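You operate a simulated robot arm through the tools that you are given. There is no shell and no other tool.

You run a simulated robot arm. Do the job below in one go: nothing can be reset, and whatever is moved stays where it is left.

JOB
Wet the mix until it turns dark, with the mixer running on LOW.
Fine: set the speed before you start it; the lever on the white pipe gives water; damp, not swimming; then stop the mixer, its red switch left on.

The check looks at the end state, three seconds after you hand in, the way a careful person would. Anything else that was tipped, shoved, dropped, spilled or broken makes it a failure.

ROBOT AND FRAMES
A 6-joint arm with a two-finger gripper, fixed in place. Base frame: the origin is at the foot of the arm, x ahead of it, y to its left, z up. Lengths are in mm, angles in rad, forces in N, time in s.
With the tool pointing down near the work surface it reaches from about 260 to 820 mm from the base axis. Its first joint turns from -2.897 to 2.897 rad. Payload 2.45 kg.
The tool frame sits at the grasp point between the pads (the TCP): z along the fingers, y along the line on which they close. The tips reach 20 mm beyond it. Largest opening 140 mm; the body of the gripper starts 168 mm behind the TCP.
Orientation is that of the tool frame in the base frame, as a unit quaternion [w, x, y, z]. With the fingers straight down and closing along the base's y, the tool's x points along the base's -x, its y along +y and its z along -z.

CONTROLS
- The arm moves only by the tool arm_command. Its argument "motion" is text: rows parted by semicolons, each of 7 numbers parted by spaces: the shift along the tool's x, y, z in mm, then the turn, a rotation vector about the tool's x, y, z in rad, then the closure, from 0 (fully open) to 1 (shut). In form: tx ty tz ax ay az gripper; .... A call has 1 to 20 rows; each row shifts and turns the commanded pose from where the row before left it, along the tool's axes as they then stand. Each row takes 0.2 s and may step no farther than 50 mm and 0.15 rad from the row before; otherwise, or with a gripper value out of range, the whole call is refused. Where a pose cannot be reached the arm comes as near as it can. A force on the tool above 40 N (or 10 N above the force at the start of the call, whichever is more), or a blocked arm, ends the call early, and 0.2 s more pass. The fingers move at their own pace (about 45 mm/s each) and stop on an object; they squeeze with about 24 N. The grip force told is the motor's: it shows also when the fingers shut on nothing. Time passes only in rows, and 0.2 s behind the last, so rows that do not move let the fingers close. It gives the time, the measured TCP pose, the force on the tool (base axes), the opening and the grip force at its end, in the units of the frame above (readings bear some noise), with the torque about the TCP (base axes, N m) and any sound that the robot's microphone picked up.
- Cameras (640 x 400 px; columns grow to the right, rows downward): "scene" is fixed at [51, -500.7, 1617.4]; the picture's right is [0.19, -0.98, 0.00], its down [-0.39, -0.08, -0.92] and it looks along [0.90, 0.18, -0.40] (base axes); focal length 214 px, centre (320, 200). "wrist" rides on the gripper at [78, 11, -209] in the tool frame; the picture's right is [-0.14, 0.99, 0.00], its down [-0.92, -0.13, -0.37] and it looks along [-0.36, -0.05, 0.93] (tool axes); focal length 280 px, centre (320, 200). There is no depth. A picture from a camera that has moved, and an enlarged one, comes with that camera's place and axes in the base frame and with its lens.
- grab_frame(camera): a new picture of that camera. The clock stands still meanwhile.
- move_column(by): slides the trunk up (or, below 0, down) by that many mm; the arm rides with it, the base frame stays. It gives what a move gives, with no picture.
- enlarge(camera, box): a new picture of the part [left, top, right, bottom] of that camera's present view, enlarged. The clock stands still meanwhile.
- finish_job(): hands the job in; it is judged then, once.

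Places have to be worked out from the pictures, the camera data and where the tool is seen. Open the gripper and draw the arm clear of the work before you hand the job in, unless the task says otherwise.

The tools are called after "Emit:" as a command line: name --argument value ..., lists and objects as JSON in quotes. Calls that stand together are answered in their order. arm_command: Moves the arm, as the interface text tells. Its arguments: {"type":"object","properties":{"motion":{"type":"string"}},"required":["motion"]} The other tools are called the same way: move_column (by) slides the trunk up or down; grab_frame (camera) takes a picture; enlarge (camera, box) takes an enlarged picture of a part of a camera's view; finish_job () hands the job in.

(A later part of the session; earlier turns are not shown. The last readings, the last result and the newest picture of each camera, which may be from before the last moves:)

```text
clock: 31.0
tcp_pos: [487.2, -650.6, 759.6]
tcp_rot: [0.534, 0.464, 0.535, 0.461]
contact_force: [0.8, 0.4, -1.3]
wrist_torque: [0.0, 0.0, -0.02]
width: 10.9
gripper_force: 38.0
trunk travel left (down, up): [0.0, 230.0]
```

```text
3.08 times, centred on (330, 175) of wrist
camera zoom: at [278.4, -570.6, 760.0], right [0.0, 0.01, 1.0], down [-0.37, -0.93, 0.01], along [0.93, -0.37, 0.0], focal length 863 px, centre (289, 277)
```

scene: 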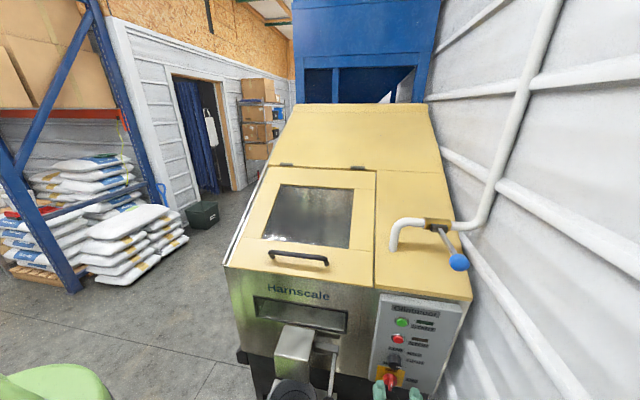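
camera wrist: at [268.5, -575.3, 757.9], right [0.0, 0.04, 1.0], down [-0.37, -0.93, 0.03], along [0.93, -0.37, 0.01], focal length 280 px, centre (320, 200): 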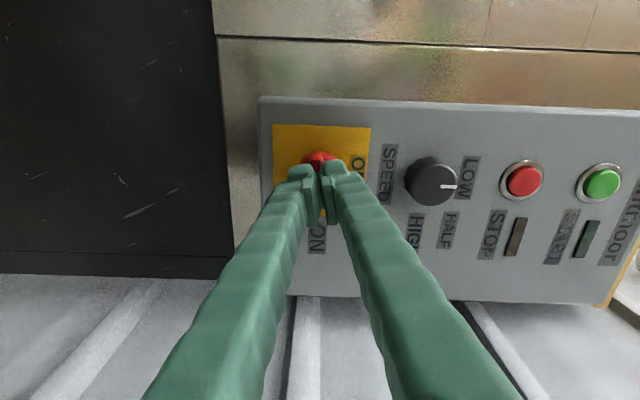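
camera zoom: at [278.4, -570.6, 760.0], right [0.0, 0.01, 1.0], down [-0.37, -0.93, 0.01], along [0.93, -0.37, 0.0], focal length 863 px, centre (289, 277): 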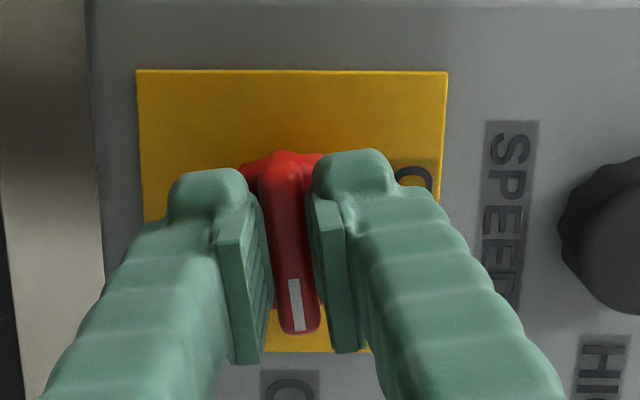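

A firm, well-centred hold on the bar at 10.9 mm. I turn the remaining 0.15 rad with a slight margin, then release and back off.

Emit:
arm_command --motion "0 0 0 0 0 0.06 1;0 0 0 0 0 0.06 1;0 0 0 0 0 0.05 1;0 0 0 0 0 0 1"

Emit:
arm_command --motion "0 0 0 0 0 0 0.5;0 0 0 0 0 0 0.5;0 0 0 0 0 0 0.5;0 0 -25 0 0 0 0.5;0 0 -25 0 0 0 0.5;0 0 0 0 0 0 0.5"

Emit:
enlarge --camera "wrist" --box '[250, 100, 410, 220]'

Emit:
enlarge --camera "scene" --box '[350, 300, 470, 400]'

```text
clock: 32.0
tcp_pos: [488.9, -651.0, 759.8]
tcp_rot: [0.495, 0.508, 0.493, 0.504]
contact_force: [-5.3, 2.6, 2.5]
wrist_torque: [-0.61, -0.05, 0.21]
width: 11.4
gripper_force: 38.1
trunk travel left (down, up): [0.0, 230.0]
```

```text
clock: 33.4
tcp_pos: [439.6, -648.7, 758.9]
tcp_rot: [0.493, 0.508, 0.494, 0.505]
contact_force: [1.3, 0.3, -0.7]
wrist_torque: [0.02, 0.01, 0.01]
width: 70.1
gripper_force: 0.0
trunk travel left (down, up): [0.0, 230.0]
```

```text
3.33 times, centred on (330, 160) of wrist
camera zoom: at [229.4, -570.3, 772.1], right [0.0, -0.16, 0.99], down [-0.37, -0.92, -0.15], along [0.93, -0.37, -0.06], focal length 935 px, centre (287, 333)
```

zoom: 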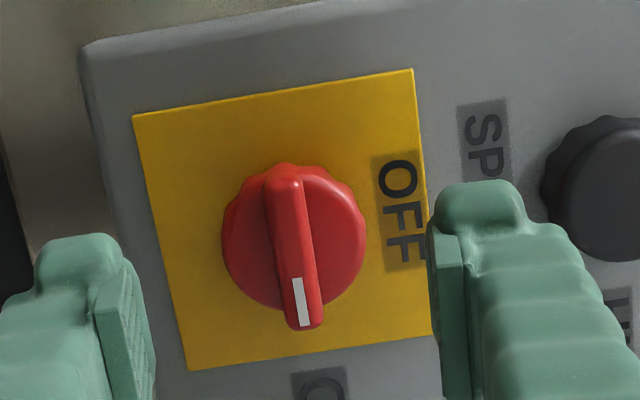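

```text
4.00 times, centred on (410, 350) of scene
camera zoom: at [51.0, -500.7, 1617.4], right [0.19, -0.98, 0.0], down [-0.39, -0.08, -0.92], along [0.9, 0.18, -0.4], focal length 858 px, centre (-40, -400)
```

zoom: 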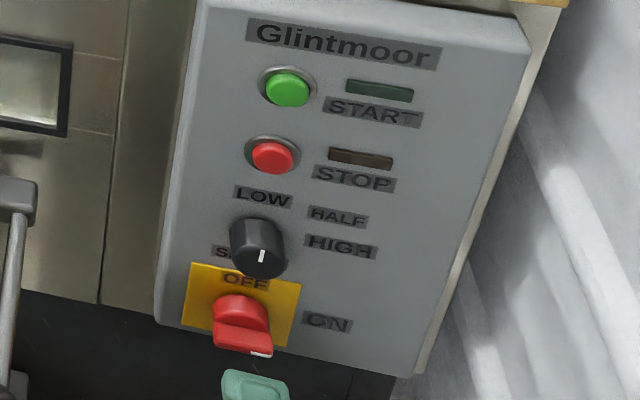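

The bar is now square to its plate at ON, and the knob stays at LOW. I close the fingers, roll the tool back level, and rise to the START button's height.

Emit:
arm_command --motion "0 0 0 0 0 -0.1436 1;0 0 0 0 0 -0.1436 1;0 0 0 0 0 -0.1436 1;0 0 0 0 0 -0.1436 1;0 0 0 0 0 -0.1436 1;0 0 0 0 0 -0.1436 1;0 0 0 0 0 -0.1436 1;0 0 0 0 0 -0.1436 1;0 0 0 0 0 -0.1436 1;0 0 0 0 0 -0.1436 1;0 0 0 0 0 -0.1436 1;-45 -0.5 0 0 0 0 1;-45 -0.5 0 0 0 0 1;-45 -0.5 0 0 0 0 1;-45 -0.5 0 0 0 0 1;-45 -0.5 0 0 0 0 1;-45 0 0 0 0 0 1;0 0 0 0 0 0 1"

Emit:
grab_frame --camera "wrist"

Emit:
enlarge --camera "scene" --box '[350, 300, 470, 400]'

```text
clock: 37.2
tcp_pos: [439.2, -657.7, 1030.4]
tcp_rot: [0.706, 0.006, 0.708, 0.005]
contact_force: [-0.7, 0.0, 0.6]
wrist_torque: [-0.02, 0.04, -0.04]
width: 0.2
gripper_force: 24.3
trunk travel left (down, up): [0.0, 230.0]
```

```text
taken
camera wrist: at [230.2, -645.3, 952.3], right [0.0, 0.99, 0.15], down [-0.37, -0.14, 0.92], along [0.93, -0.06, 0.36], focal length 280 px, centre (320, 200)
```

wrist: 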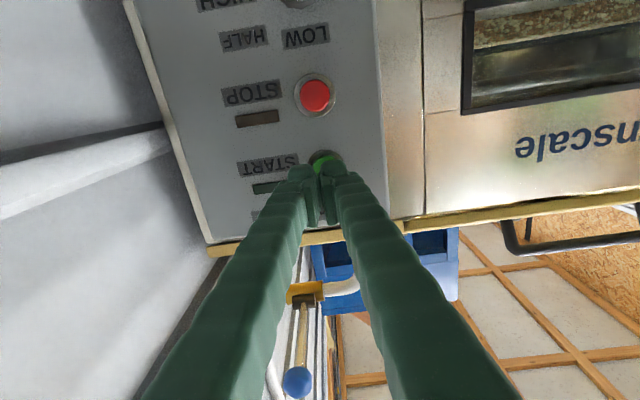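

```text
4.00 times, centred on (410, 350) of scene
camera zoom: at [51.0, -500.7, 1617.4], right [0.19, -0.98, 0.0], down [-0.39, -0.08, -0.92], along [0.9, 0.18, -0.4], focal length 858 px, centre (-40, -400)
```

zoom: 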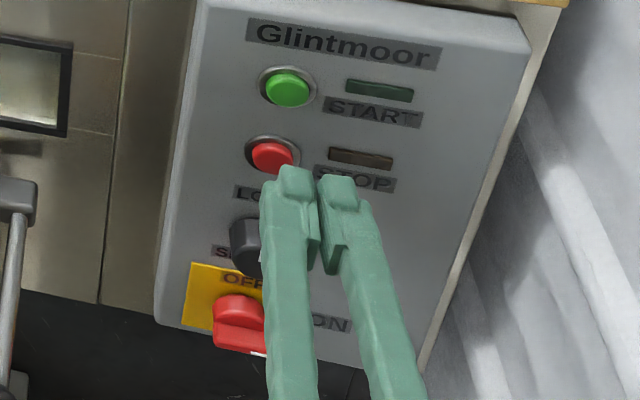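

START is centred in z but the tip sits 6 mm off in y. I shift +5.8 mm, advance to just short of the button face (x≈521), then press in small steps and come back.

Emit:
arm_command --motion "0 5.8 0 0 0 0 1;0 0 30 0 0 0 1;0 0 28 0 0 0 1;0 0 0 0 0 0 1"

Emit:
enlarge --camera "scene" --box '[350, 300, 470, 400]'

Emit:
enlarge --camera "wrist" --box '[240, 110, 400, 230]'

```text
clock: 38.2
tcp_pos: [497.3, -651.5, 1030.0]
tcp_rot: [0.706, 0.007, 0.708, 0.005]
contact_force: [0.7, 0.8, 0.9]
wrist_torque: [-0.01, -0.01, -0.02]
width: 0.0
gripper_force: 23.8
trunk travel left (down, up): [0.0, 230.0]
```

```text
4.00 times, centred on (410, 350) of scene
camera zoom: at [51.0, -500.7, 1617.4], right [0.19, -0.98, 0.0], down [-0.39, -0.08, -0.92], along [0.9, 0.18, -0.4], focal length 858 px, centre (-40, -400)
```

zoom: 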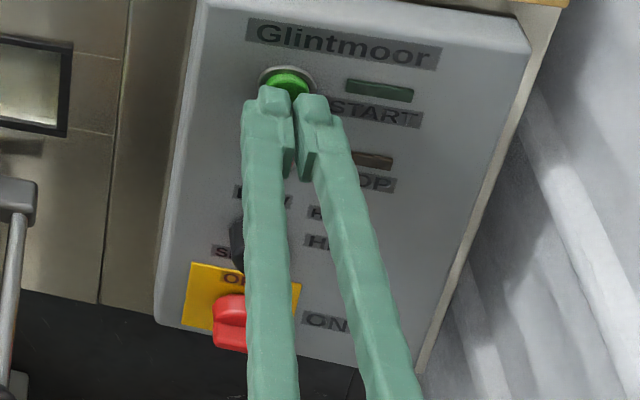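

```text
3.33 times, centred on (320, 170) of wrist
camera zoom: at [287.3, -638.9, 952.4], right [0.01, 0.99, 0.15], down [-0.37, -0.14, 0.92], along [0.93, -0.06, 0.36], focal length 935 px, centre (320, 300)
```

zoom: 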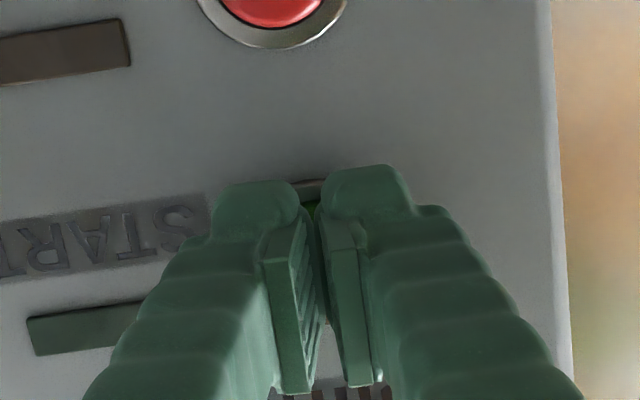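

The closed tips sit right in front of START. I press in 2–3 mm steps and watch the force and sound.

Emit:
arm_command --motion "0 0 3 0 0 0 1;0 0 3 0 0 0 1;0 0 2 0 0 0 1;0 0 2 0 0 0 1"

Emit:
enlarge --camera "scene" --box '[350, 300, 470, 400]'

```text
clock: 39.2
tcp_pos: [505.5, -653.0, 1028.7]
tcp_rot: [0.706, 0.007, 0.708, 0.005]
contact_force: [-2.1, 1.0, 1.4]
wrist_torque: [-0.01, 0.01, 0.0]
width: 5.7
gripper_force: 29.2
trunk travel left (down, up): [0.0, 230.0]
heard: click
```

```text
4.00 times, centred on (410, 350) of scene
camera zoom: at [51.0, -500.7, 1617.4], right [0.19, -0.98, 0.0], down [-0.39, -0.08, -0.92], along [0.9, 0.18, -0.4], focal length 858 px, centre (-40, -400)
```

zoom: 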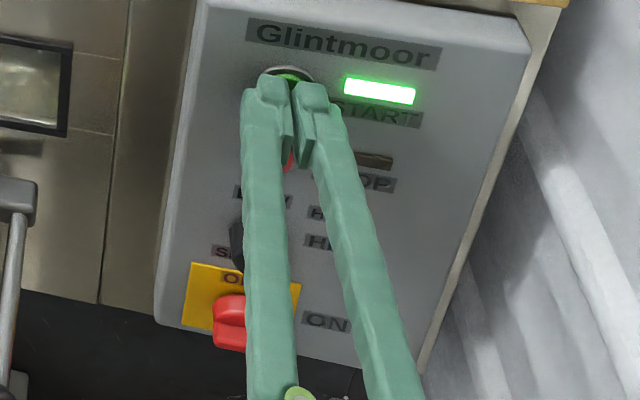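

A click was heard and the green START lamp is lit, so the mixer is running. I back off and look at the mix through the slot and at the valve lever.

Emit:
arm_command --motion "0 0 -20 0 0 0 1;0 0 -40 0 0 0 1;0 0 -30 0 0 0 1;0 0 0 0 0 0 1"

Emit:
grab_frame --camera "wrist"

Emit:
enlarge --camera "wrist" --box '[450, 0, 640, 130]'

Emit:
enlarge --camera "wrist" --box '[250, 250, 380, 400]'

Emit:
grab_frame --camera "scene"

```text
clock: 40.2
tcp_pos: [416.3, -651.7, 1029.9]
tcp_rot: [0.706, 0.007, 0.708, 0.005]
contact_force: [0.0, 0.1, -1.2]
wrist_torque: [0.03, 0.0, 0.0]
width: 0.0
gripper_force: 29.4
trunk travel left (down, up): [0.0, 230.0]
```

```text
taken
camera wrist: at [205.4, -638.8, 952.6], right [0.0, 0.99, 0.15], down [-0.37, -0.14, 0.92], along [0.93, -0.06, 0.36], focal length 280 px, centre (320, 200)
```

wrist: 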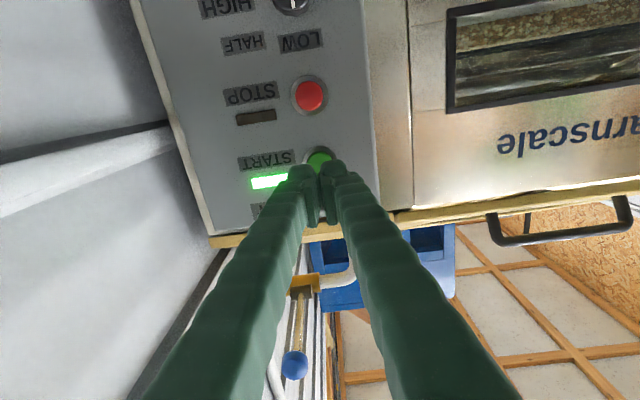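

```text
3.08 times, centred on (545, 65) of wrist
camera zoom: at [205.4, -638.8, 952.6], right [0.0, 0.99, 0.15], down [-0.37, -0.14, 0.92], along [0.93, -0.06, 0.36], focal length 863 px, centre (-372, 615)
```

zoom: 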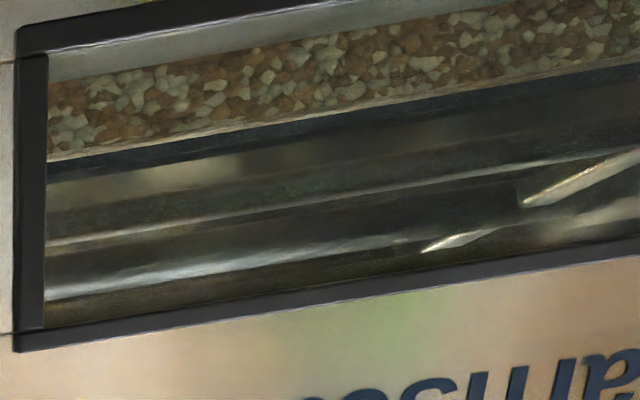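

```text
2.67 times, centred on (315, 325) of wrist
camera zoom: at [205.4, -638.8, 952.6], right [0.0, 0.99, 0.15], down [-0.37, -0.14, 0.92], along [0.93, -0.06, 0.36], focal length 748 px, centre (333, -133)
```

zoom: 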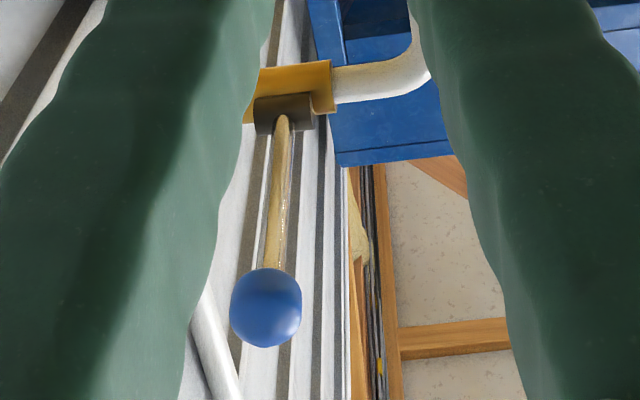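

```text
taken
```

scene: 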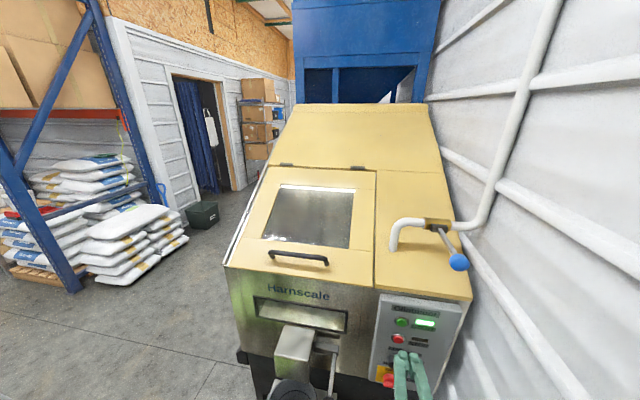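

The lamp is on and the mix is turning; it still looks pale. Two views put the blue ball at (484, -730.5, 1300), with the lever running straight back to a pivot near x=640, so it should swing up or down. I raise the trunk to get there.

Emit:
move_column --by 150

Emit:
arm_command --motion "-40 0 0 0 0 0 0.5;-40 0 0 0 0 0 0.43;-40 0 0 0 0 0 0.43;0 0 0 0.1333 0 0 0.43;0 0 0 0.1333 0 0 0.43;0 0 0 0.1333 0 0 0.43;0 -45.9 3 0 0 0 0.43;0 0 0 0 0 0 0.43"

Emit:
grab_frame --camera "wrist"

Emit:
grab_frame --camera "scene"

```text
clock: 41.9
tcp_pos: [416.2, -653.6, 1179.8]
tcp_rot: [0.706, 0.007, 0.708, 0.004]
contact_force: [0.1, 0.4, -0.7]
wrist_torque: [-0.03, 0.01, 0.01]
width: 0.2
gripper_force: 29.4
trunk travel left (down, up): [-150.0, 80.0]
```

```text
clock: 43.7
tcp_pos: [401.2, -699.9, 1299.8]
tcp_rot: [0.69, 0.148, 0.695, -0.136]
contact_force: [-0.6, -0.3, -0.5]
wrist_torque: [-0.02, 0.02, 0.04]
width: 79.7
gripper_force: 0.0
trunk travel left (down, up): [-150.0, 80.0]
```

```text
taken
camera wrist: at [211.3, -605.4, 1224.0], right [0.39, 0.91, 0.15], down [-0.39, 0.01, 0.92], along [0.84, -0.42, 0.36], focal length 280 px, centre (320, 200)
```

wrist: 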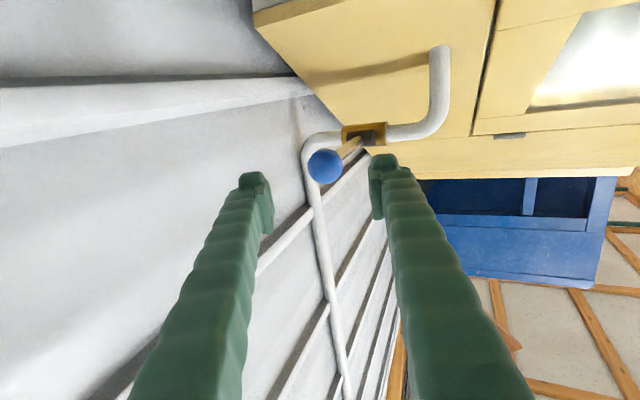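

```text
taken
```

scene: 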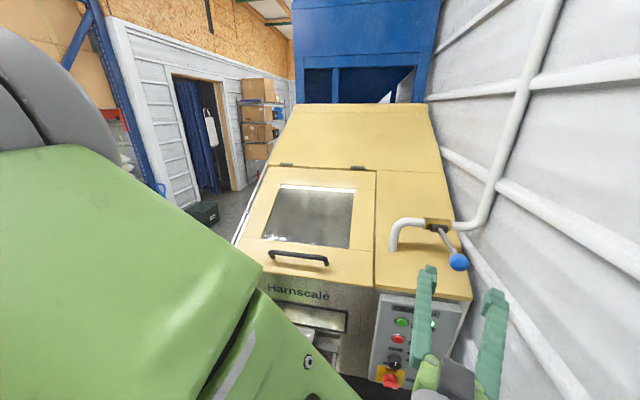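

The ball ray from this view agrees with (484, -730, 1300.5). I centre on it and advance so the ball sits between the pads, without closing yet.

Emit:
arm_command --motion "-1.5 4.4 0 0 0 0 0.43;0 0 30 0 0 0 0.43;0 0 30 0 0 0 0.43;0 0 28 0 0 0 0.43;0 0 0 0 0 0 0.43"

Emit:
grab_frame --camera "wrist"

Emit:
enlarge --camera "scene" --box '[380, 200, 520, 300]'

```text
clock: 44.9
tcp_pos: [483.3, -729.2, 1299.7]
tcp_rot: [0.69, 0.148, 0.695, -0.136]
contact_force: [-0.6, -0.1, -0.1]
wrist_torque: [0.02, -0.05, 0.01]
width: 79.7
gripper_force: 0.1
trunk travel left (down, up): [-150.0, 80.0]
```

```text
taken
camera wrist: at [294.2, -635.1, 1222.9], right [0.39, 0.91, 0.15], down [-0.39, 0.01, 0.92], along [0.84, -0.42, 0.36], focal length 280 px, centre (320, 200)
```

wrist: 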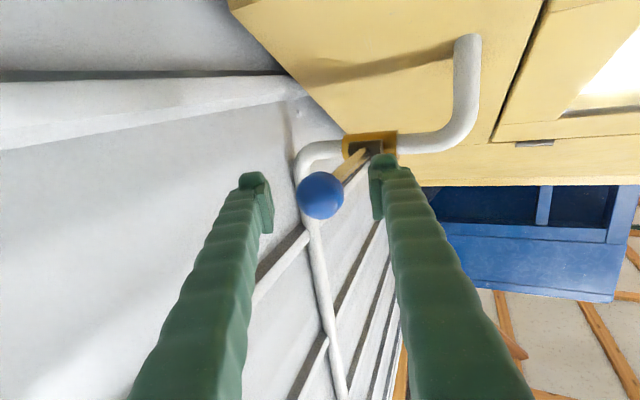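

```text
4.00 times, centred on (450, 250) of scene
camera zoom: at [51.0, -500.7, 1617.4], right [0.19, -0.98, 0.0], down [-0.39, -0.08, -0.92], along [0.9, 0.18, -0.4], focal length 858 px, centre (-200, 0)
```

zoom: 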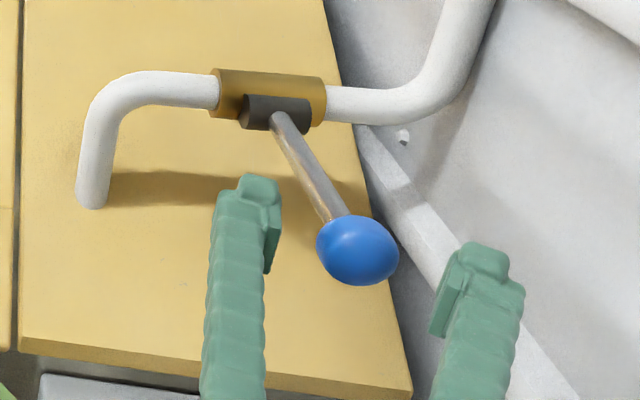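

The ball is centred between the open pads. I close on it.

Emit:
arm_command --motion "0 0 0 0 0 0 1;0 0 0 0 0 0 1;0 0 0 0 0 0 1;0 0 0 0 0 0 1"

Emit:
enlarge --camera "scene" --box '[380, 200, 520, 300]'

```text
clock: 45.9
tcp_pos: [482.5, -728.6, 1298.7]
tcp_rot: [0.69, 0.148, 0.695, -0.137]
contact_force: [-0.2, -1.7, 0.3]
wrist_torque: [0.03, 0.01, 0.08]
width: 34.6
gripper_force: 33.7
trunk travel left (down, up): [-150.0, 80.0]
```

```text
4.00 times, centred on (450, 250) of scene
camera zoom: at [51.0, -500.7, 1617.4], right [0.19, -0.98, 0.0], down [-0.39, -0.08, -0.92], along [0.9, 0.18, -0.4], focal length 858 px, centre (-200, 0)
```

zoom: 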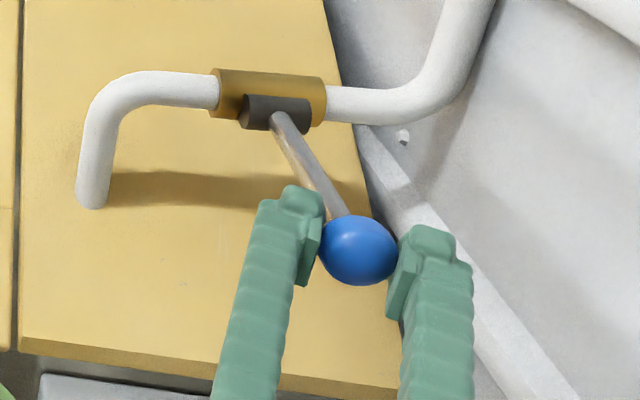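

Gripped at 34.6 mm with negligible load. I test the lever gently downward by 8 mm and watch the force and sound.

Emit:
arm_command --motion "4 0 0 0 0 0 1;4 0 0 0 0 0 1;0 0 0 0 0 0 1"

```text
clock: 46.7
tcp_pos: [482.8, -727.9, 1293.1]
tcp_rot: [0.691, 0.147, 0.694, -0.137]
contact_force: [4.8, -7.9, 9.8]
wrist_torque: [-0.58, -1.18, -0.08]
width: 34.5
gripper_force: 44.9
trunk travel left (down, up): [-150.0, 80.0]
```

There is a reaction of about 10 N after 5.6 mm of travel. I check whether the lever moved or the pads slid on the ball.

Emit:
enlarge --camera "scene" --box '[380, 200, 520, 300]'

Emit:
grab_frame --camera "wrist"

```text
4.00 times, centred on (450, 250) of scene
camera zoom: at [51.0, -500.7, 1617.4], right [0.19, -0.98, 0.0], down [-0.39, -0.08, -0.92], along [0.9, 0.18, -0.4], focal length 858 px, centre (-200, 0)
```

zoom: 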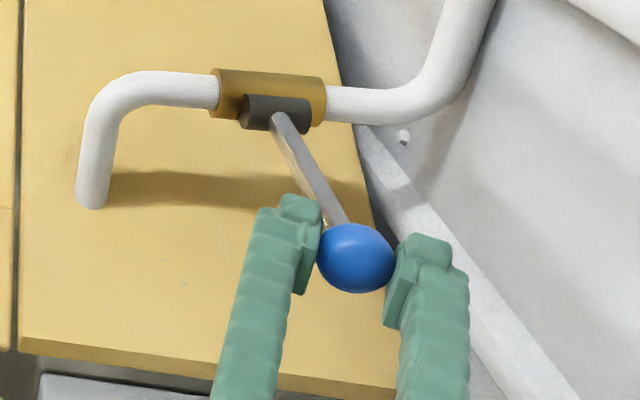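

```text
taken
camera wrist: at [294.3, -635.1, 1216.7], right [0.39, 0.91, 0.15], down [-0.39, 0.01, 0.92], along [0.84, -0.42, 0.36], focal length 280 px, centre (320, 200)
```

wrist: 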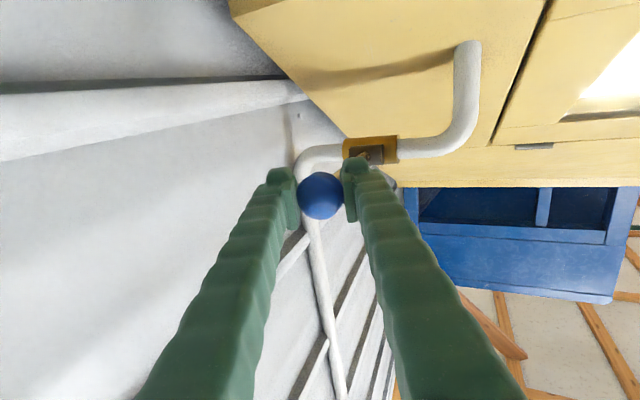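

The lever did follow downward with moderate friction. I continue along its arc to about 0.3 rad, watching for the sound of water.

Emit:
arm_command --motion "8 0.3 0.8 0 0 0 1;8 0.4 1 0 0 0 1;8 0.6 1.3 0 0 0 1;8 0.7 1.6 0 0 0 1;8 0.8 1.8 0 0 0 1"

Emit:
enlarge --camera "scene" --box '[380, 200, 520, 300]'

Emit:
enlarge --camera "scene" --box '[230, 170, 400, 350]'

```text
clock: 47.9
tcp_pos: [489.6, -728.7, 1252.6]
tcp_rot: [0.691, 0.148, 0.695, -0.137]
contact_force: [1.3, -18.1, 11.4]
wrist_torque: [-0.45, -0.98, 0.04]
width: 34.9
gripper_force: 44.9
trunk travel left (down, up): [-150.0, 80.0]
```

```text
4.00 times, centred on (450, 250) of scene
camera zoom: at [51.0, -500.7, 1617.4], right [0.19, -0.98, 0.0], down [-0.39, -0.08, -0.92], along [0.9, 0.18, -0.4], focal length 858 px, centre (-200, 0)
```

zoom: 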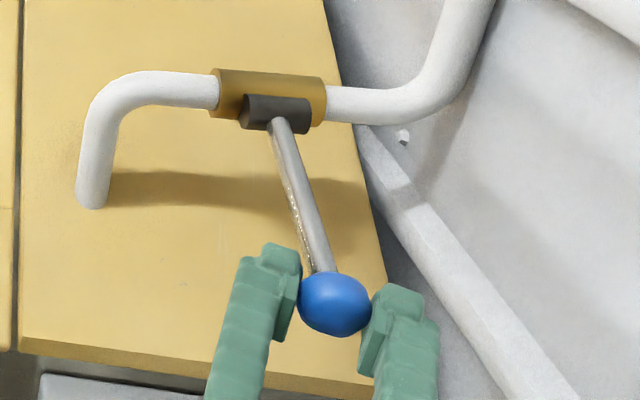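

```text
2.22 times, centred on (315, 260) of scene
camera zoom: at [51.0, -500.7, 1617.4], right [0.19, -0.98, 0.0], down [-0.39, -0.08, -0.92], along [0.9, 0.18, -0.4], focal length 477 px, centre (331, 67)
```

zoom: 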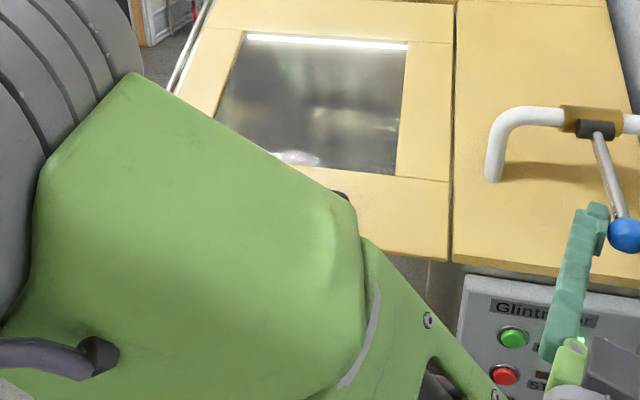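

The lever swings smoothly about its pivot; no water sound yet. I go on to about 0.6 rad, easing the side load.

Emit:
arm_command --motion "9 0.5 2.8 0 0 0 1;9 0.9 3.2 0 0 0 1;8.5 1.4 3.7 0 0 0 1;8 1.7 4.1 0 0 0 1;8 1.9 4.5 0 0 0 1"

Emit:
enlarge --camera "scene" --box '[380, 200, 520, 300]'

Emit:
grab_frame --camera "wrist"

```text
clock: 49.0
tcp_pos: [502.0, -730.4, 1222.4]
tcp_rot: [0.695, 0.147, 0.69, -0.141]
contact_force: [-19.8, 11.4, 7.6]
wrist_torque: [-0.1, 0.08, -0.21]
width: 34.8
gripper_force: 44.7
trunk travel left (down, up): [-150.0, 80.0]
stopped in row 5: the force on the tool passed its limit at 43 N (the readings are from after the stop); the commanded pose is now the measured one
```

```text
4.00 times, centred on (450, 250) of scene
camera zoom: at [51.0, -500.7, 1617.4], right [0.19, -0.98, 0.0], down [-0.39, -0.08, -0.92], along [0.9, 0.18, -0.4], focal length 858 px, centre (-200, 0)
```

zoom: 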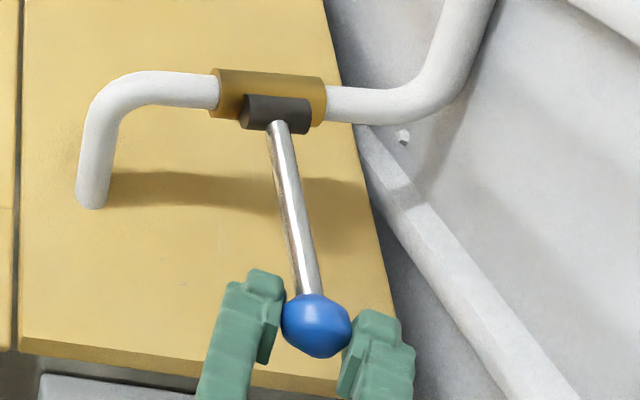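

```text
taken
camera wrist: at [314.5, -635.4, 1142.9], right [0.39, 0.91, 0.15], down [-0.4, 0.02, 0.92], along [0.83, -0.42, 0.37], focal length 280 px, centre (320, 200)
```

wrist: 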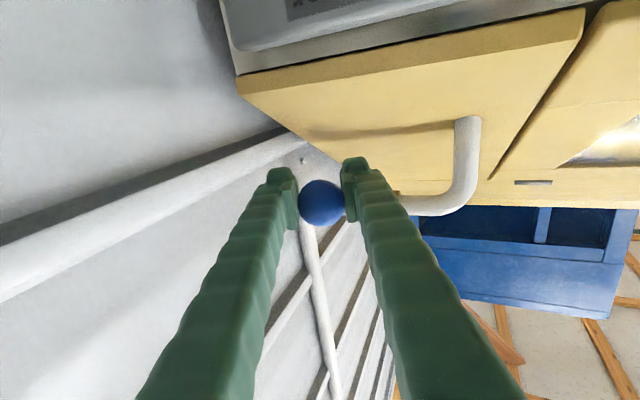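

The lever stopped at about 0.5 rad down (43 N), which may be its end of travel. Before any time passes I check the lid window, spout and mix for signs of water.

Emit:
enlarge --camera "scene" --box '[260, 170, 370, 260]'

Emit:
enlarge --camera "wrist" --box '[480, 80, 640, 210]'

Emit:
enlarge --camera "scene" --box '[380, 205, 430, 260]'

```text
4.44 times, centred on (315, 215) of scene
camera zoom: at [51.0, -500.7, 1617.4], right [0.19, -0.98, 0.0], down [-0.39, -0.08, -0.92], along [0.9, 0.18, -0.4], focal length 953 px, centre (342, 133)
```

zoom: 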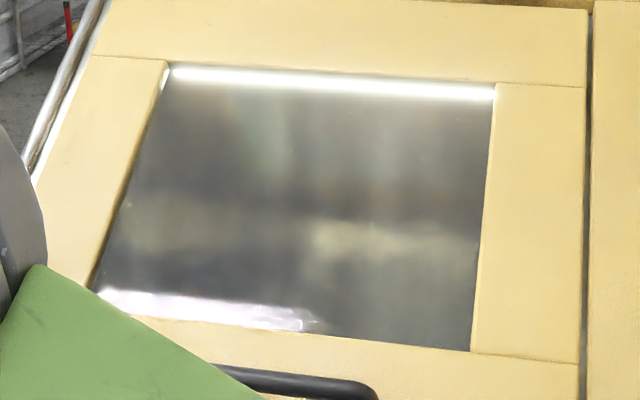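

```text
3.08 times, centred on (560, 145) of wrist
camera zoom: at [314.5, -635.4, 1142.9], right [0.39, 0.91, 0.15], down [-0.4, 0.02, 0.92], along [0.83, -0.42, 0.37], focal length 863 px, centre (-418, 369)
```

zoom: 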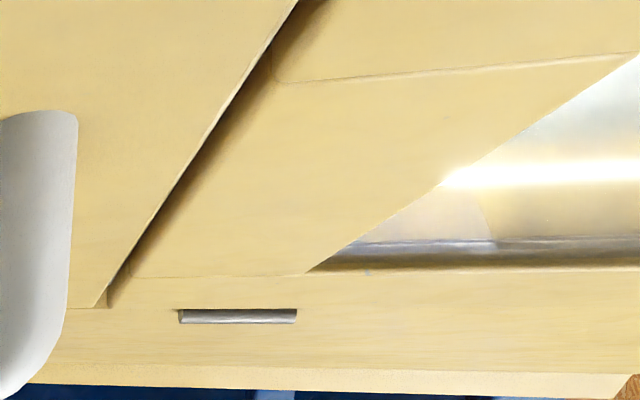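

```text
7.27 times, centred on (405, 232) of scene
camera zoom: at [51.0, -500.7, 1617.4], right [0.19, -0.98, 0.0], down [-0.39, -0.08, -0.92], along [0.9, 0.18, -0.4], focal length 1560 px, centre (-298, -36)
```

zoom: 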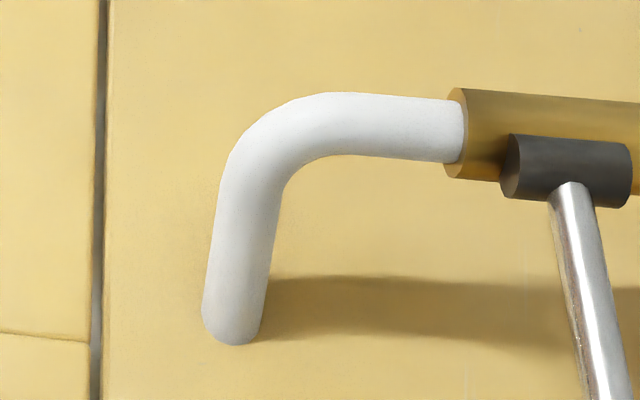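

Nothing conclusive shows from here, and the water may run silently, so I don't leave it open. I bring the lever back up along the arc to its starting position, then look at the mix.

Emit:
arm_command --motion "-8.8 -1.7 -4 0 0 0 1;-9.2 -1.6 -3.7 0 0 0 1;-9.2 -1.3 -3.1 0 0 0 1;-9.6 -1.1 -2.6 0 0 0 1;-9.7 -0.9 -2 0 0 0 1;-9.7 -0.6 -1.4 0 0 0 1;-9.8 -0.4 -0.9 0 0 0 1;-10 -0.1 -0.3 0 0 0 1;-2 0 0 0 0 0 1"

Emit:
enlarge --camera "scene" --box '[380, 200, 520, 300]'

Emit:
grab_frame --camera "wrist"

```text
clock: 51.0
tcp_pos: [486.7, -729.7, 1295.7]
tcp_rot: [0.693, 0.147, 0.692, -0.139]
contact_force: [0.0, 10.2, -10.5]
wrist_torque: [-0.21, 0.4, 0.19]
width: 34.7
gripper_force: 44.9
trunk travel left (down, up): [-150.0, 80.0]
```

```text
4.00 times, centred on (450, 250) of scene
camera zoom: at [51.0, -500.7, 1617.4], right [0.19, -0.98, 0.0], down [-0.39, -0.08, -0.92], along [0.9, 0.18, -0.4], focal length 858 px, centre (-200, 0)
```

zoom: 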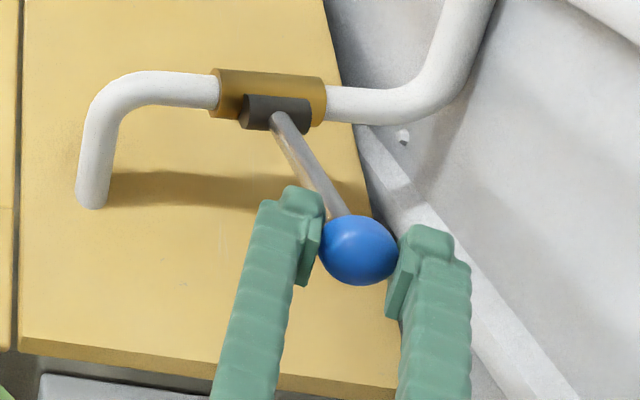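

```text
taken
camera wrist: at [298.3, -636.7, 1218.5], right [0.39, 0.91, 0.15], down [-0.39, 0.02, 0.92], along [0.83, -0.42, 0.36], focal length 280 px, centre (320, 200)
```

wrist: 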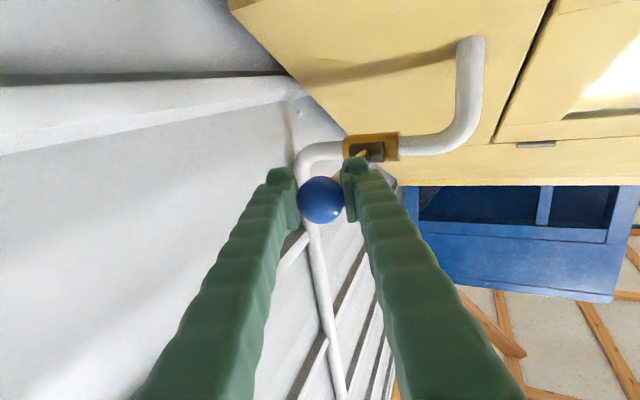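

The lever is back exactly at its initial picture position. I release, back off, and go to a pose from which the front slot is visible, to see whether the mix changed.

Emit:
arm_command --motion "0 0 0 0 0 0 0.43;0 0 0 0 0 0 0.43;0 0 0 0 0 0 0.43;0 0 -30 0 0 0 0.43;0 0 -30 0 0 0 0.43;0 0 -30 0 0 0 0.43;0 0 0 -0.1333 0 0 1;0 0 0 -0.1333 0 0 1;0 0 0 -0.1333 0 0 1;41 15.8 -4 0 0 0 1;41 15.8 -4 0 0 0 1;41 15.8 -4 0 0 0 1;41 15.8 -4 0 0 0 1;41 15.8 -4 0 0 0 1;41 15.8 -4 0 0 0 1;0 0 0 0 0 0 1"

Emit:
grab_frame --camera "wrist"

Emit:
grab_frame --camera "scene"

```text
clock: 54.5
tcp_pos: [379.4, -597.1, 1049.8]
tcp_rot: [0.709, 0.006, 0.705, 0.0]
contact_force: [0.1, 0.2, 0.4]
wrist_torque: [0.0, -0.01, 0.0]
width: 0.0
gripper_force: 24.4
trunk travel left (down, up): [-150.0, 80.0]
```

```text
taken
camera wrist: at [170.2, -583.8, 971.8], right [0.01, 0.99, 0.15], down [-0.37, -0.13, 0.92], along [0.93, -0.06, 0.37], focal length 280 px, centre (320, 200)
```

wrist: 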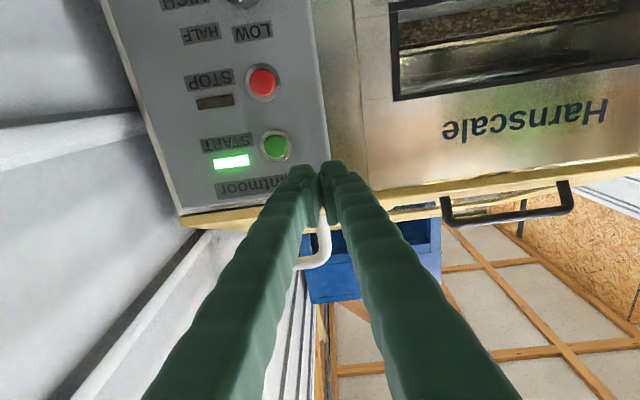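

```text
taken
```

scene: 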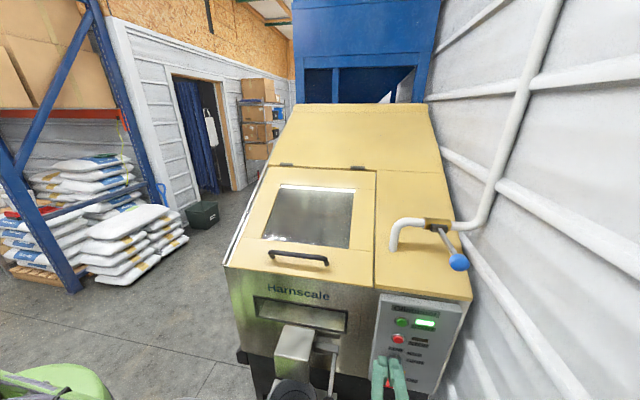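

Emit:
enlarge --camera "wrist" --box '[380, 0, 600, 110]'

Emit:
enlarge --camera "scene" --box '[230, 270, 380, 360]'

```text
2.91 times, centred on (490, 55) of wrist
camera zoom: at [170.2, -583.8, 971.8], right [0.01, 0.99, 0.15], down [-0.37, -0.13, 0.92], along [0.93, -0.06, 0.37], focal length 816 px, centre (-174, 622)
```

zoom: 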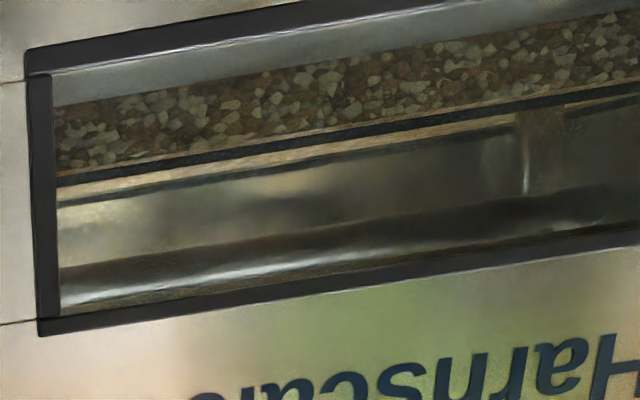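

```text
4.27 times, centred on (305, 315) of scene
camera zoom: at [51.0, -500.7, 1617.4], right [0.19, -0.98, 0.0], down [-0.39, -0.08, -0.92], along [0.9, 0.18, -0.4], focal length 915 px, centre (384, -291)
```

zoom: 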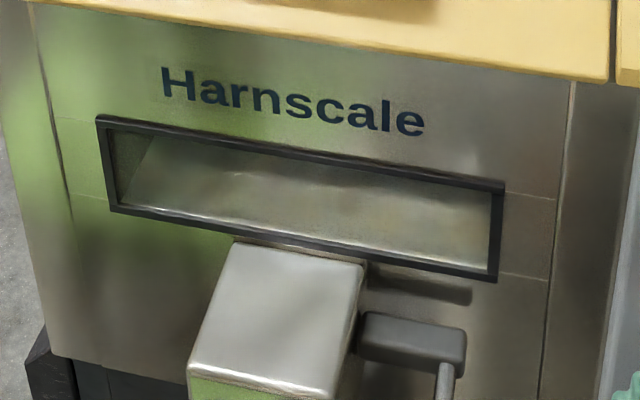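

The mix looks darker than before: the brown is deeper and the granules greyer, so pushing the lever down does give water. I wait a couple of seconds here to see how it settles as it mixes.

Emit:
arm_command --motion "0 0 0 0 0 0 1;0 0 0 0 0 0 1;0 0 0 0 0 0 1;0 0 0 0 0 0 1;0 0 0 0 0 0 1;0 0 0 0 0 0 1;0 0 0 0 0 0 1;0 0 0 0 0 0 1;0 0 0 0 0 0 1;0 0 0 0 0 0 1"

Emit:
enlarge --camera "wrist" --box '[380, 0, 600, 110]'

Emit:
grab_frame --camera "wrist"

```text
clock: 56.6
tcp_pos: [378.9, -597.5, 1050.8]
tcp_rot: [0.709, 0.006, 0.706, 0.0]
contact_force: [0.0, 0.5, -0.3]
wrist_torque: [-0.01, 0.01, 0.02]
width: 0.0
gripper_force: 24.2
trunk travel left (down, up): [-150.0, 80.0]
```

```text
2.91 times, centred on (490, 55) of wrist
camera zoom: at [170.3, -584.0, 972.2], right [0.01, 0.99, 0.15], down [-0.37, -0.13, 0.92], along [0.93, -0.06, 0.37], focal length 816 px, centre (-174, 622)
```

zoom: 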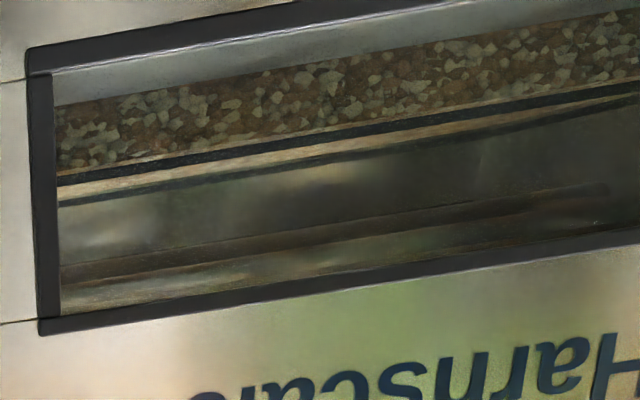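

```text
taken
camera wrist: at [170.3, -584.0, 972.2], right [0.01, 0.99, 0.15], down [-0.37, -0.13, 0.92], along [0.93, -0.06, 0.37], focal length 280 px, centre (320, 200)
```

wrist: 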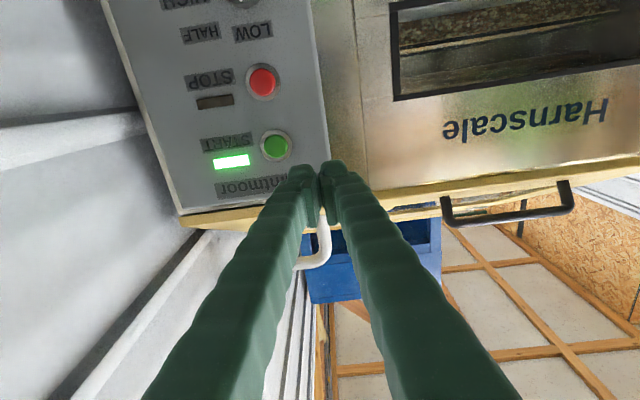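

The mix is steady while nothing flows, so the lever is shut, but I want a fair comparison. I go to exactly the pose of the dry picture taken at t=40.

Emit:
arm_command --motion "10.4 -27.1 18.5 0 0 0 1;10.4 -27.1 18.5 0 0 0 1;0 0 0 0 0 0 1"

Emit:
enlarge --camera "wrist" --box '[450, 0, 640, 130]'

Emit:
grab_frame --camera "wrist"

```text
clock: 57.5
tcp_pos: [415.7, -653.3, 1030.3]
tcp_rot: [0.709, 0.007, 0.705, 0.0]
contact_force: [-0.4, -0.1, -0.3]
wrist_torque: [-0.01, 0.05, -0.01]
width: 0.1
gripper_force: 24.1
trunk travel left (down, up): [-150.0, 80.0]
```

```text
3.08 times, centred on (545, 65) of wrist
camera zoom: at [206.2, -639.1, 952.5], right [0.01, 0.99, 0.15], down [-0.37, -0.13, 0.92], along [0.93, -0.06, 0.37], focal length 863 px, centre (-372, 615)
```

zoom: 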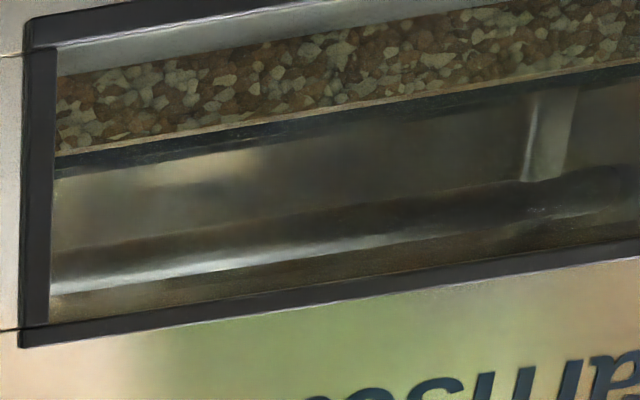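

```text
taken
camera wrist: at [206.2, -639.1, 952.5], right [0.01, 0.99, 0.15], down [-0.37, -0.13, 0.92], along [0.93, -0.06, 0.37], focal length 280 px, centre (320, 200)
```

wrist: 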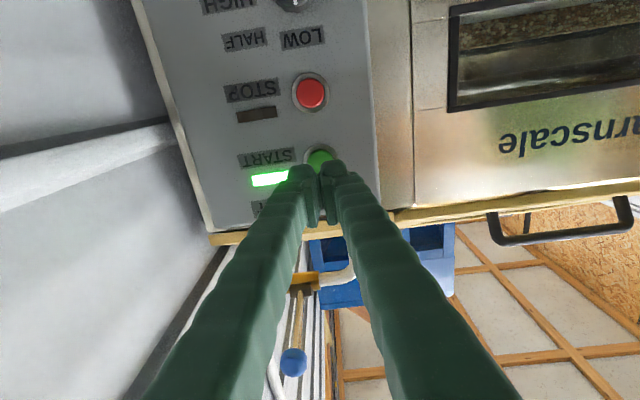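

Compared with the dry picture from the same pose, the mix has clearly darkened partway. It needs more, so I go back to the lever for another measured pulse.

Emit:
arm_command --motion "-45 0 0 0 0 0 0.43;-45 0 0 0 0 0 0.43;-45 0 0 0 0 0 0.43;-45 0 0 0 0 0 0.43;-45 0 0 0 0 0 0.43;-45 0 0 0 0 0 0.43;0 0 0 0.1333 0 0 0.43;0 0 0 0.1333 0 0 0.43;0 0 0 0.1333 0 0 0.43;0 -45.9 3 0 0 0 0.43;0 0 0 0 0 0 0.43"

Emit:
grab_frame --camera "wrist"

```text
clock: 59.9
tcp_pos: [400.2, -697.1, 1300.0]
tcp_rot: [0.693, 0.147, 0.691, -0.14]
contact_force: [-0.1, -0.2, -0.4]
wrist_torque: [0.0, 0.02, 0.04]
width: 79.9
gripper_force: 0.1
trunk travel left (down, up): [-150.0, 80.0]
```

```text
taken
camera wrist: at [212.1, -603.3, 1222.2], right [0.39, 0.91, 0.15], down [-0.39, 0.02, 0.92], along [0.83, -0.42, 0.36], focal length 280 px, centre (320, 200)
```

wrist: 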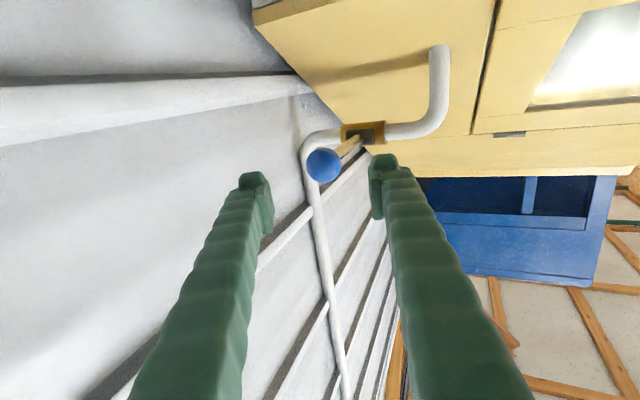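

The ball is where I left it. I advance and grip it again.

Emit:
arm_command --motion "0.5 2.3 30 0 0 0 0.43;0 0 30 0 0 0 0.43;0 0 30.2 0 0 0 0.43;0 0 0 0 0 0 0.43;0 0 0 0 0 0 1;0 0 0 0 0 0 1;0 0 0 0 0 0 1;0 0 0 0 0 0 1"

Emit:
enlarge --camera "scene" --box '[380, 200, 520, 300]'

```text
clock: 61.6
tcp_pos: [484.0, -729.4, 1297.6]
tcp_rot: [0.693, 0.146, 0.692, -0.14]
contact_force: [1.3, 8.5, -0.8]
wrist_torque: [0.03, -0.04, 0.1]
width: 34.8
gripper_force: 33.1
trunk travel left (down, up): [-150.0, 80.0]
```

```text
4.00 times, centred on (450, 250) of scene
camera zoom: at [51.0, -500.7, 1617.4], right [0.19, -0.98, 0.0], down [-0.39, -0.08, -0.92], along [0.9, 0.18, -0.4], focal length 858 px, centre (-200, 0)
```

zoom: 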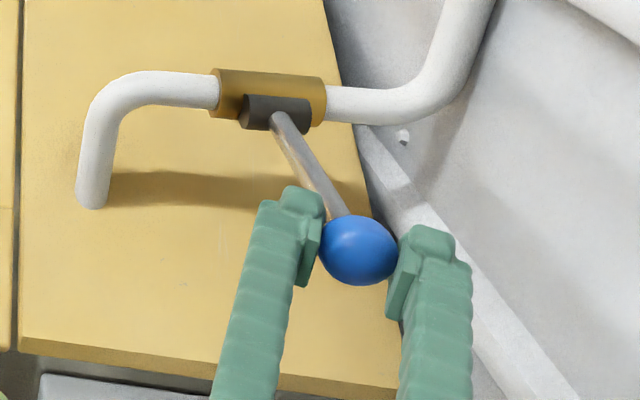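

I have the ball again at 34.8 mm. I give one pulse: down to 0.4 rad, hold about 1.4 s, and back up to the shut position.

Emit:
arm_command --motion "15.6 0.3 0.7 0 0 0 1;15.4 0.9 2.1 0 0 0 1;15.1 1.5 3.6 0 0 0 1;14.6 2.1 4.9 0 0 0 1;0 0 0 0 0 0 1;0 0 0 0 0 0 1;0 0 0 0 0 0 1;0 0 0 0 0 0 1;0 0 0 0 0 0 1;0 0 0 0 0 0 1;0 0 0 0 0 0 1;-14.6 -2.1 -4.9 0 0 0 1;-15.1 -1.5 -3.6 0 0 0 1;-15.4 -0.9 -2.1 0 0 0 1;-15.6 -0.3 -0.7 0 0 0 1;-2.5 0 0 0 0 0 1;0 0 0 0 0 0 1"

Emit:
enlarge --camera "scene" --box '[380, 200, 520, 300]'

```text
clock: 65.2
tcp_pos: [486.4, -731.6, 1296.9]
tcp_rot: [0.691, 0.148, 0.694, -0.137]
contact_force: [0.1, 18.0, -32.2]
wrist_torque: [-0.12, -0.23, -0.06]
width: 34.5
gripper_force: 45.1
trunk travel left (down, up): [-150.0, 80.0]
```

```text
4.00 times, centred on (450, 250) of scene
camera zoom: at [51.0, -500.7, 1617.4], right [0.19, -0.98, 0.0], down [-0.39, -0.08, -0.92], along [0.9, 0.18, -0.4], focal length 858 px, centre (-200, 0)
```

zoom: 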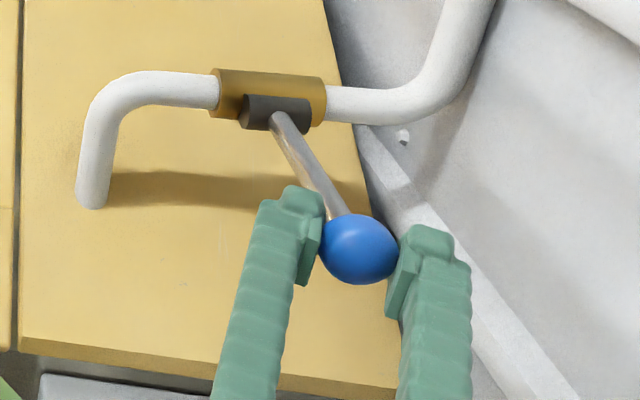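

The 32 N reaction shows the lever is hard against its upper stop, fully shut. I ease the push, release, and return to the same viewing pose.

Emit:
arm_command --motion "3 0 0 0 0 0 1;0 0 0 0 0 0 0.43;0 0 0 0 0 0 0.43;0 0 0 0 0 0 0.43;0 0 -30 0 0 0 0.43;0 0 -30 0 0 0 0.43;0 0 -30 0 0 0 0.43;0 45.9 -3 -0.1333 0 0 1;45 0 0 -0.1333 0 0 1;45 0 0 -0.1333 0 0 1;45 0 0 0 0 0 1;45 0 0 0 0 0 1;45 0 0 0 0 0 1;43 0 10 0 0 0 1;0 0 0 0 0 0 1"

Emit:
grab_frame --camera "wrist"

Emit:
enlarge --camera "wrist" --box '[450, 0, 640, 130]'

Emit:
enlarge --camera "scene" --box '[380, 200, 520, 300]'

```text
clock: 68.5
tcp_pos: [426.2, -650.1, 1029.5]
tcp_rot: [0.709, 0.007, 0.706, 0.0]
contact_force: [0.7, -0.6, 0.4]
wrist_torque: [-0.01, -0.03, 0.01]
width: 0.0
gripper_force: 24.2
trunk travel left (down, up): [-150.0, 80.0]
```

```text
taken
camera wrist: at [216.8, -636.7, 950.3], right [0.01, 0.99, 0.15], down [-0.37, -0.13, 0.92], along [0.93, -0.06, 0.37], focal length 280 px, centre (320, 200)
```

wrist: 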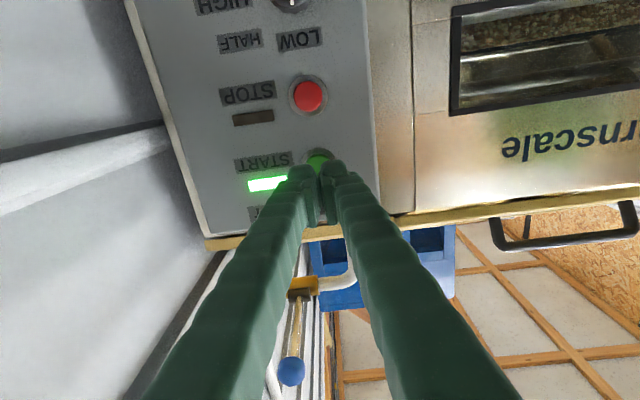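

```text
3.08 times, centred on (545, 65) of wrist
camera zoom: at [216.8, -636.7, 950.3], right [0.01, 0.99, 0.15], down [-0.37, -0.13, 0.92], along [0.93, -0.06, 0.37], focal length 863 px, centre (-372, 615)
```

zoom: 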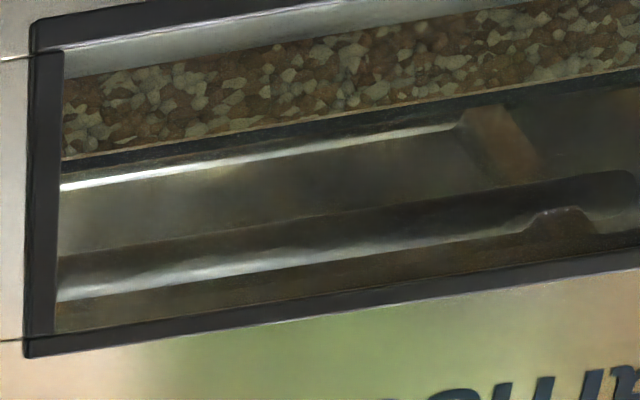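

```text
4.00 times, centred on (450, 250) of scene
camera zoom: at [51.0, -500.7, 1617.4], right [0.19, -0.98, 0.0], down [-0.39, -0.08, -0.92], along [0.9, 0.18, -0.4], focal length 858 px, centre (-200, 0)
```

zoom: 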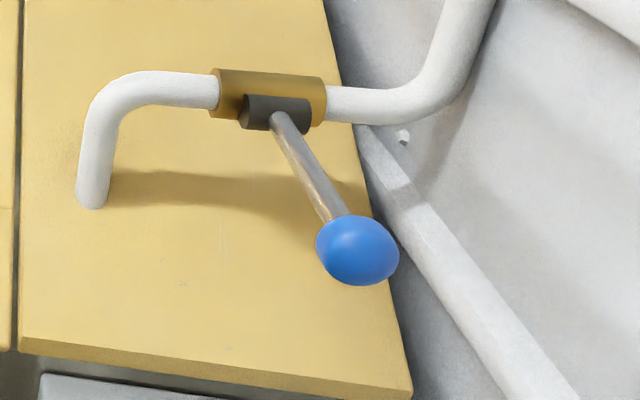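

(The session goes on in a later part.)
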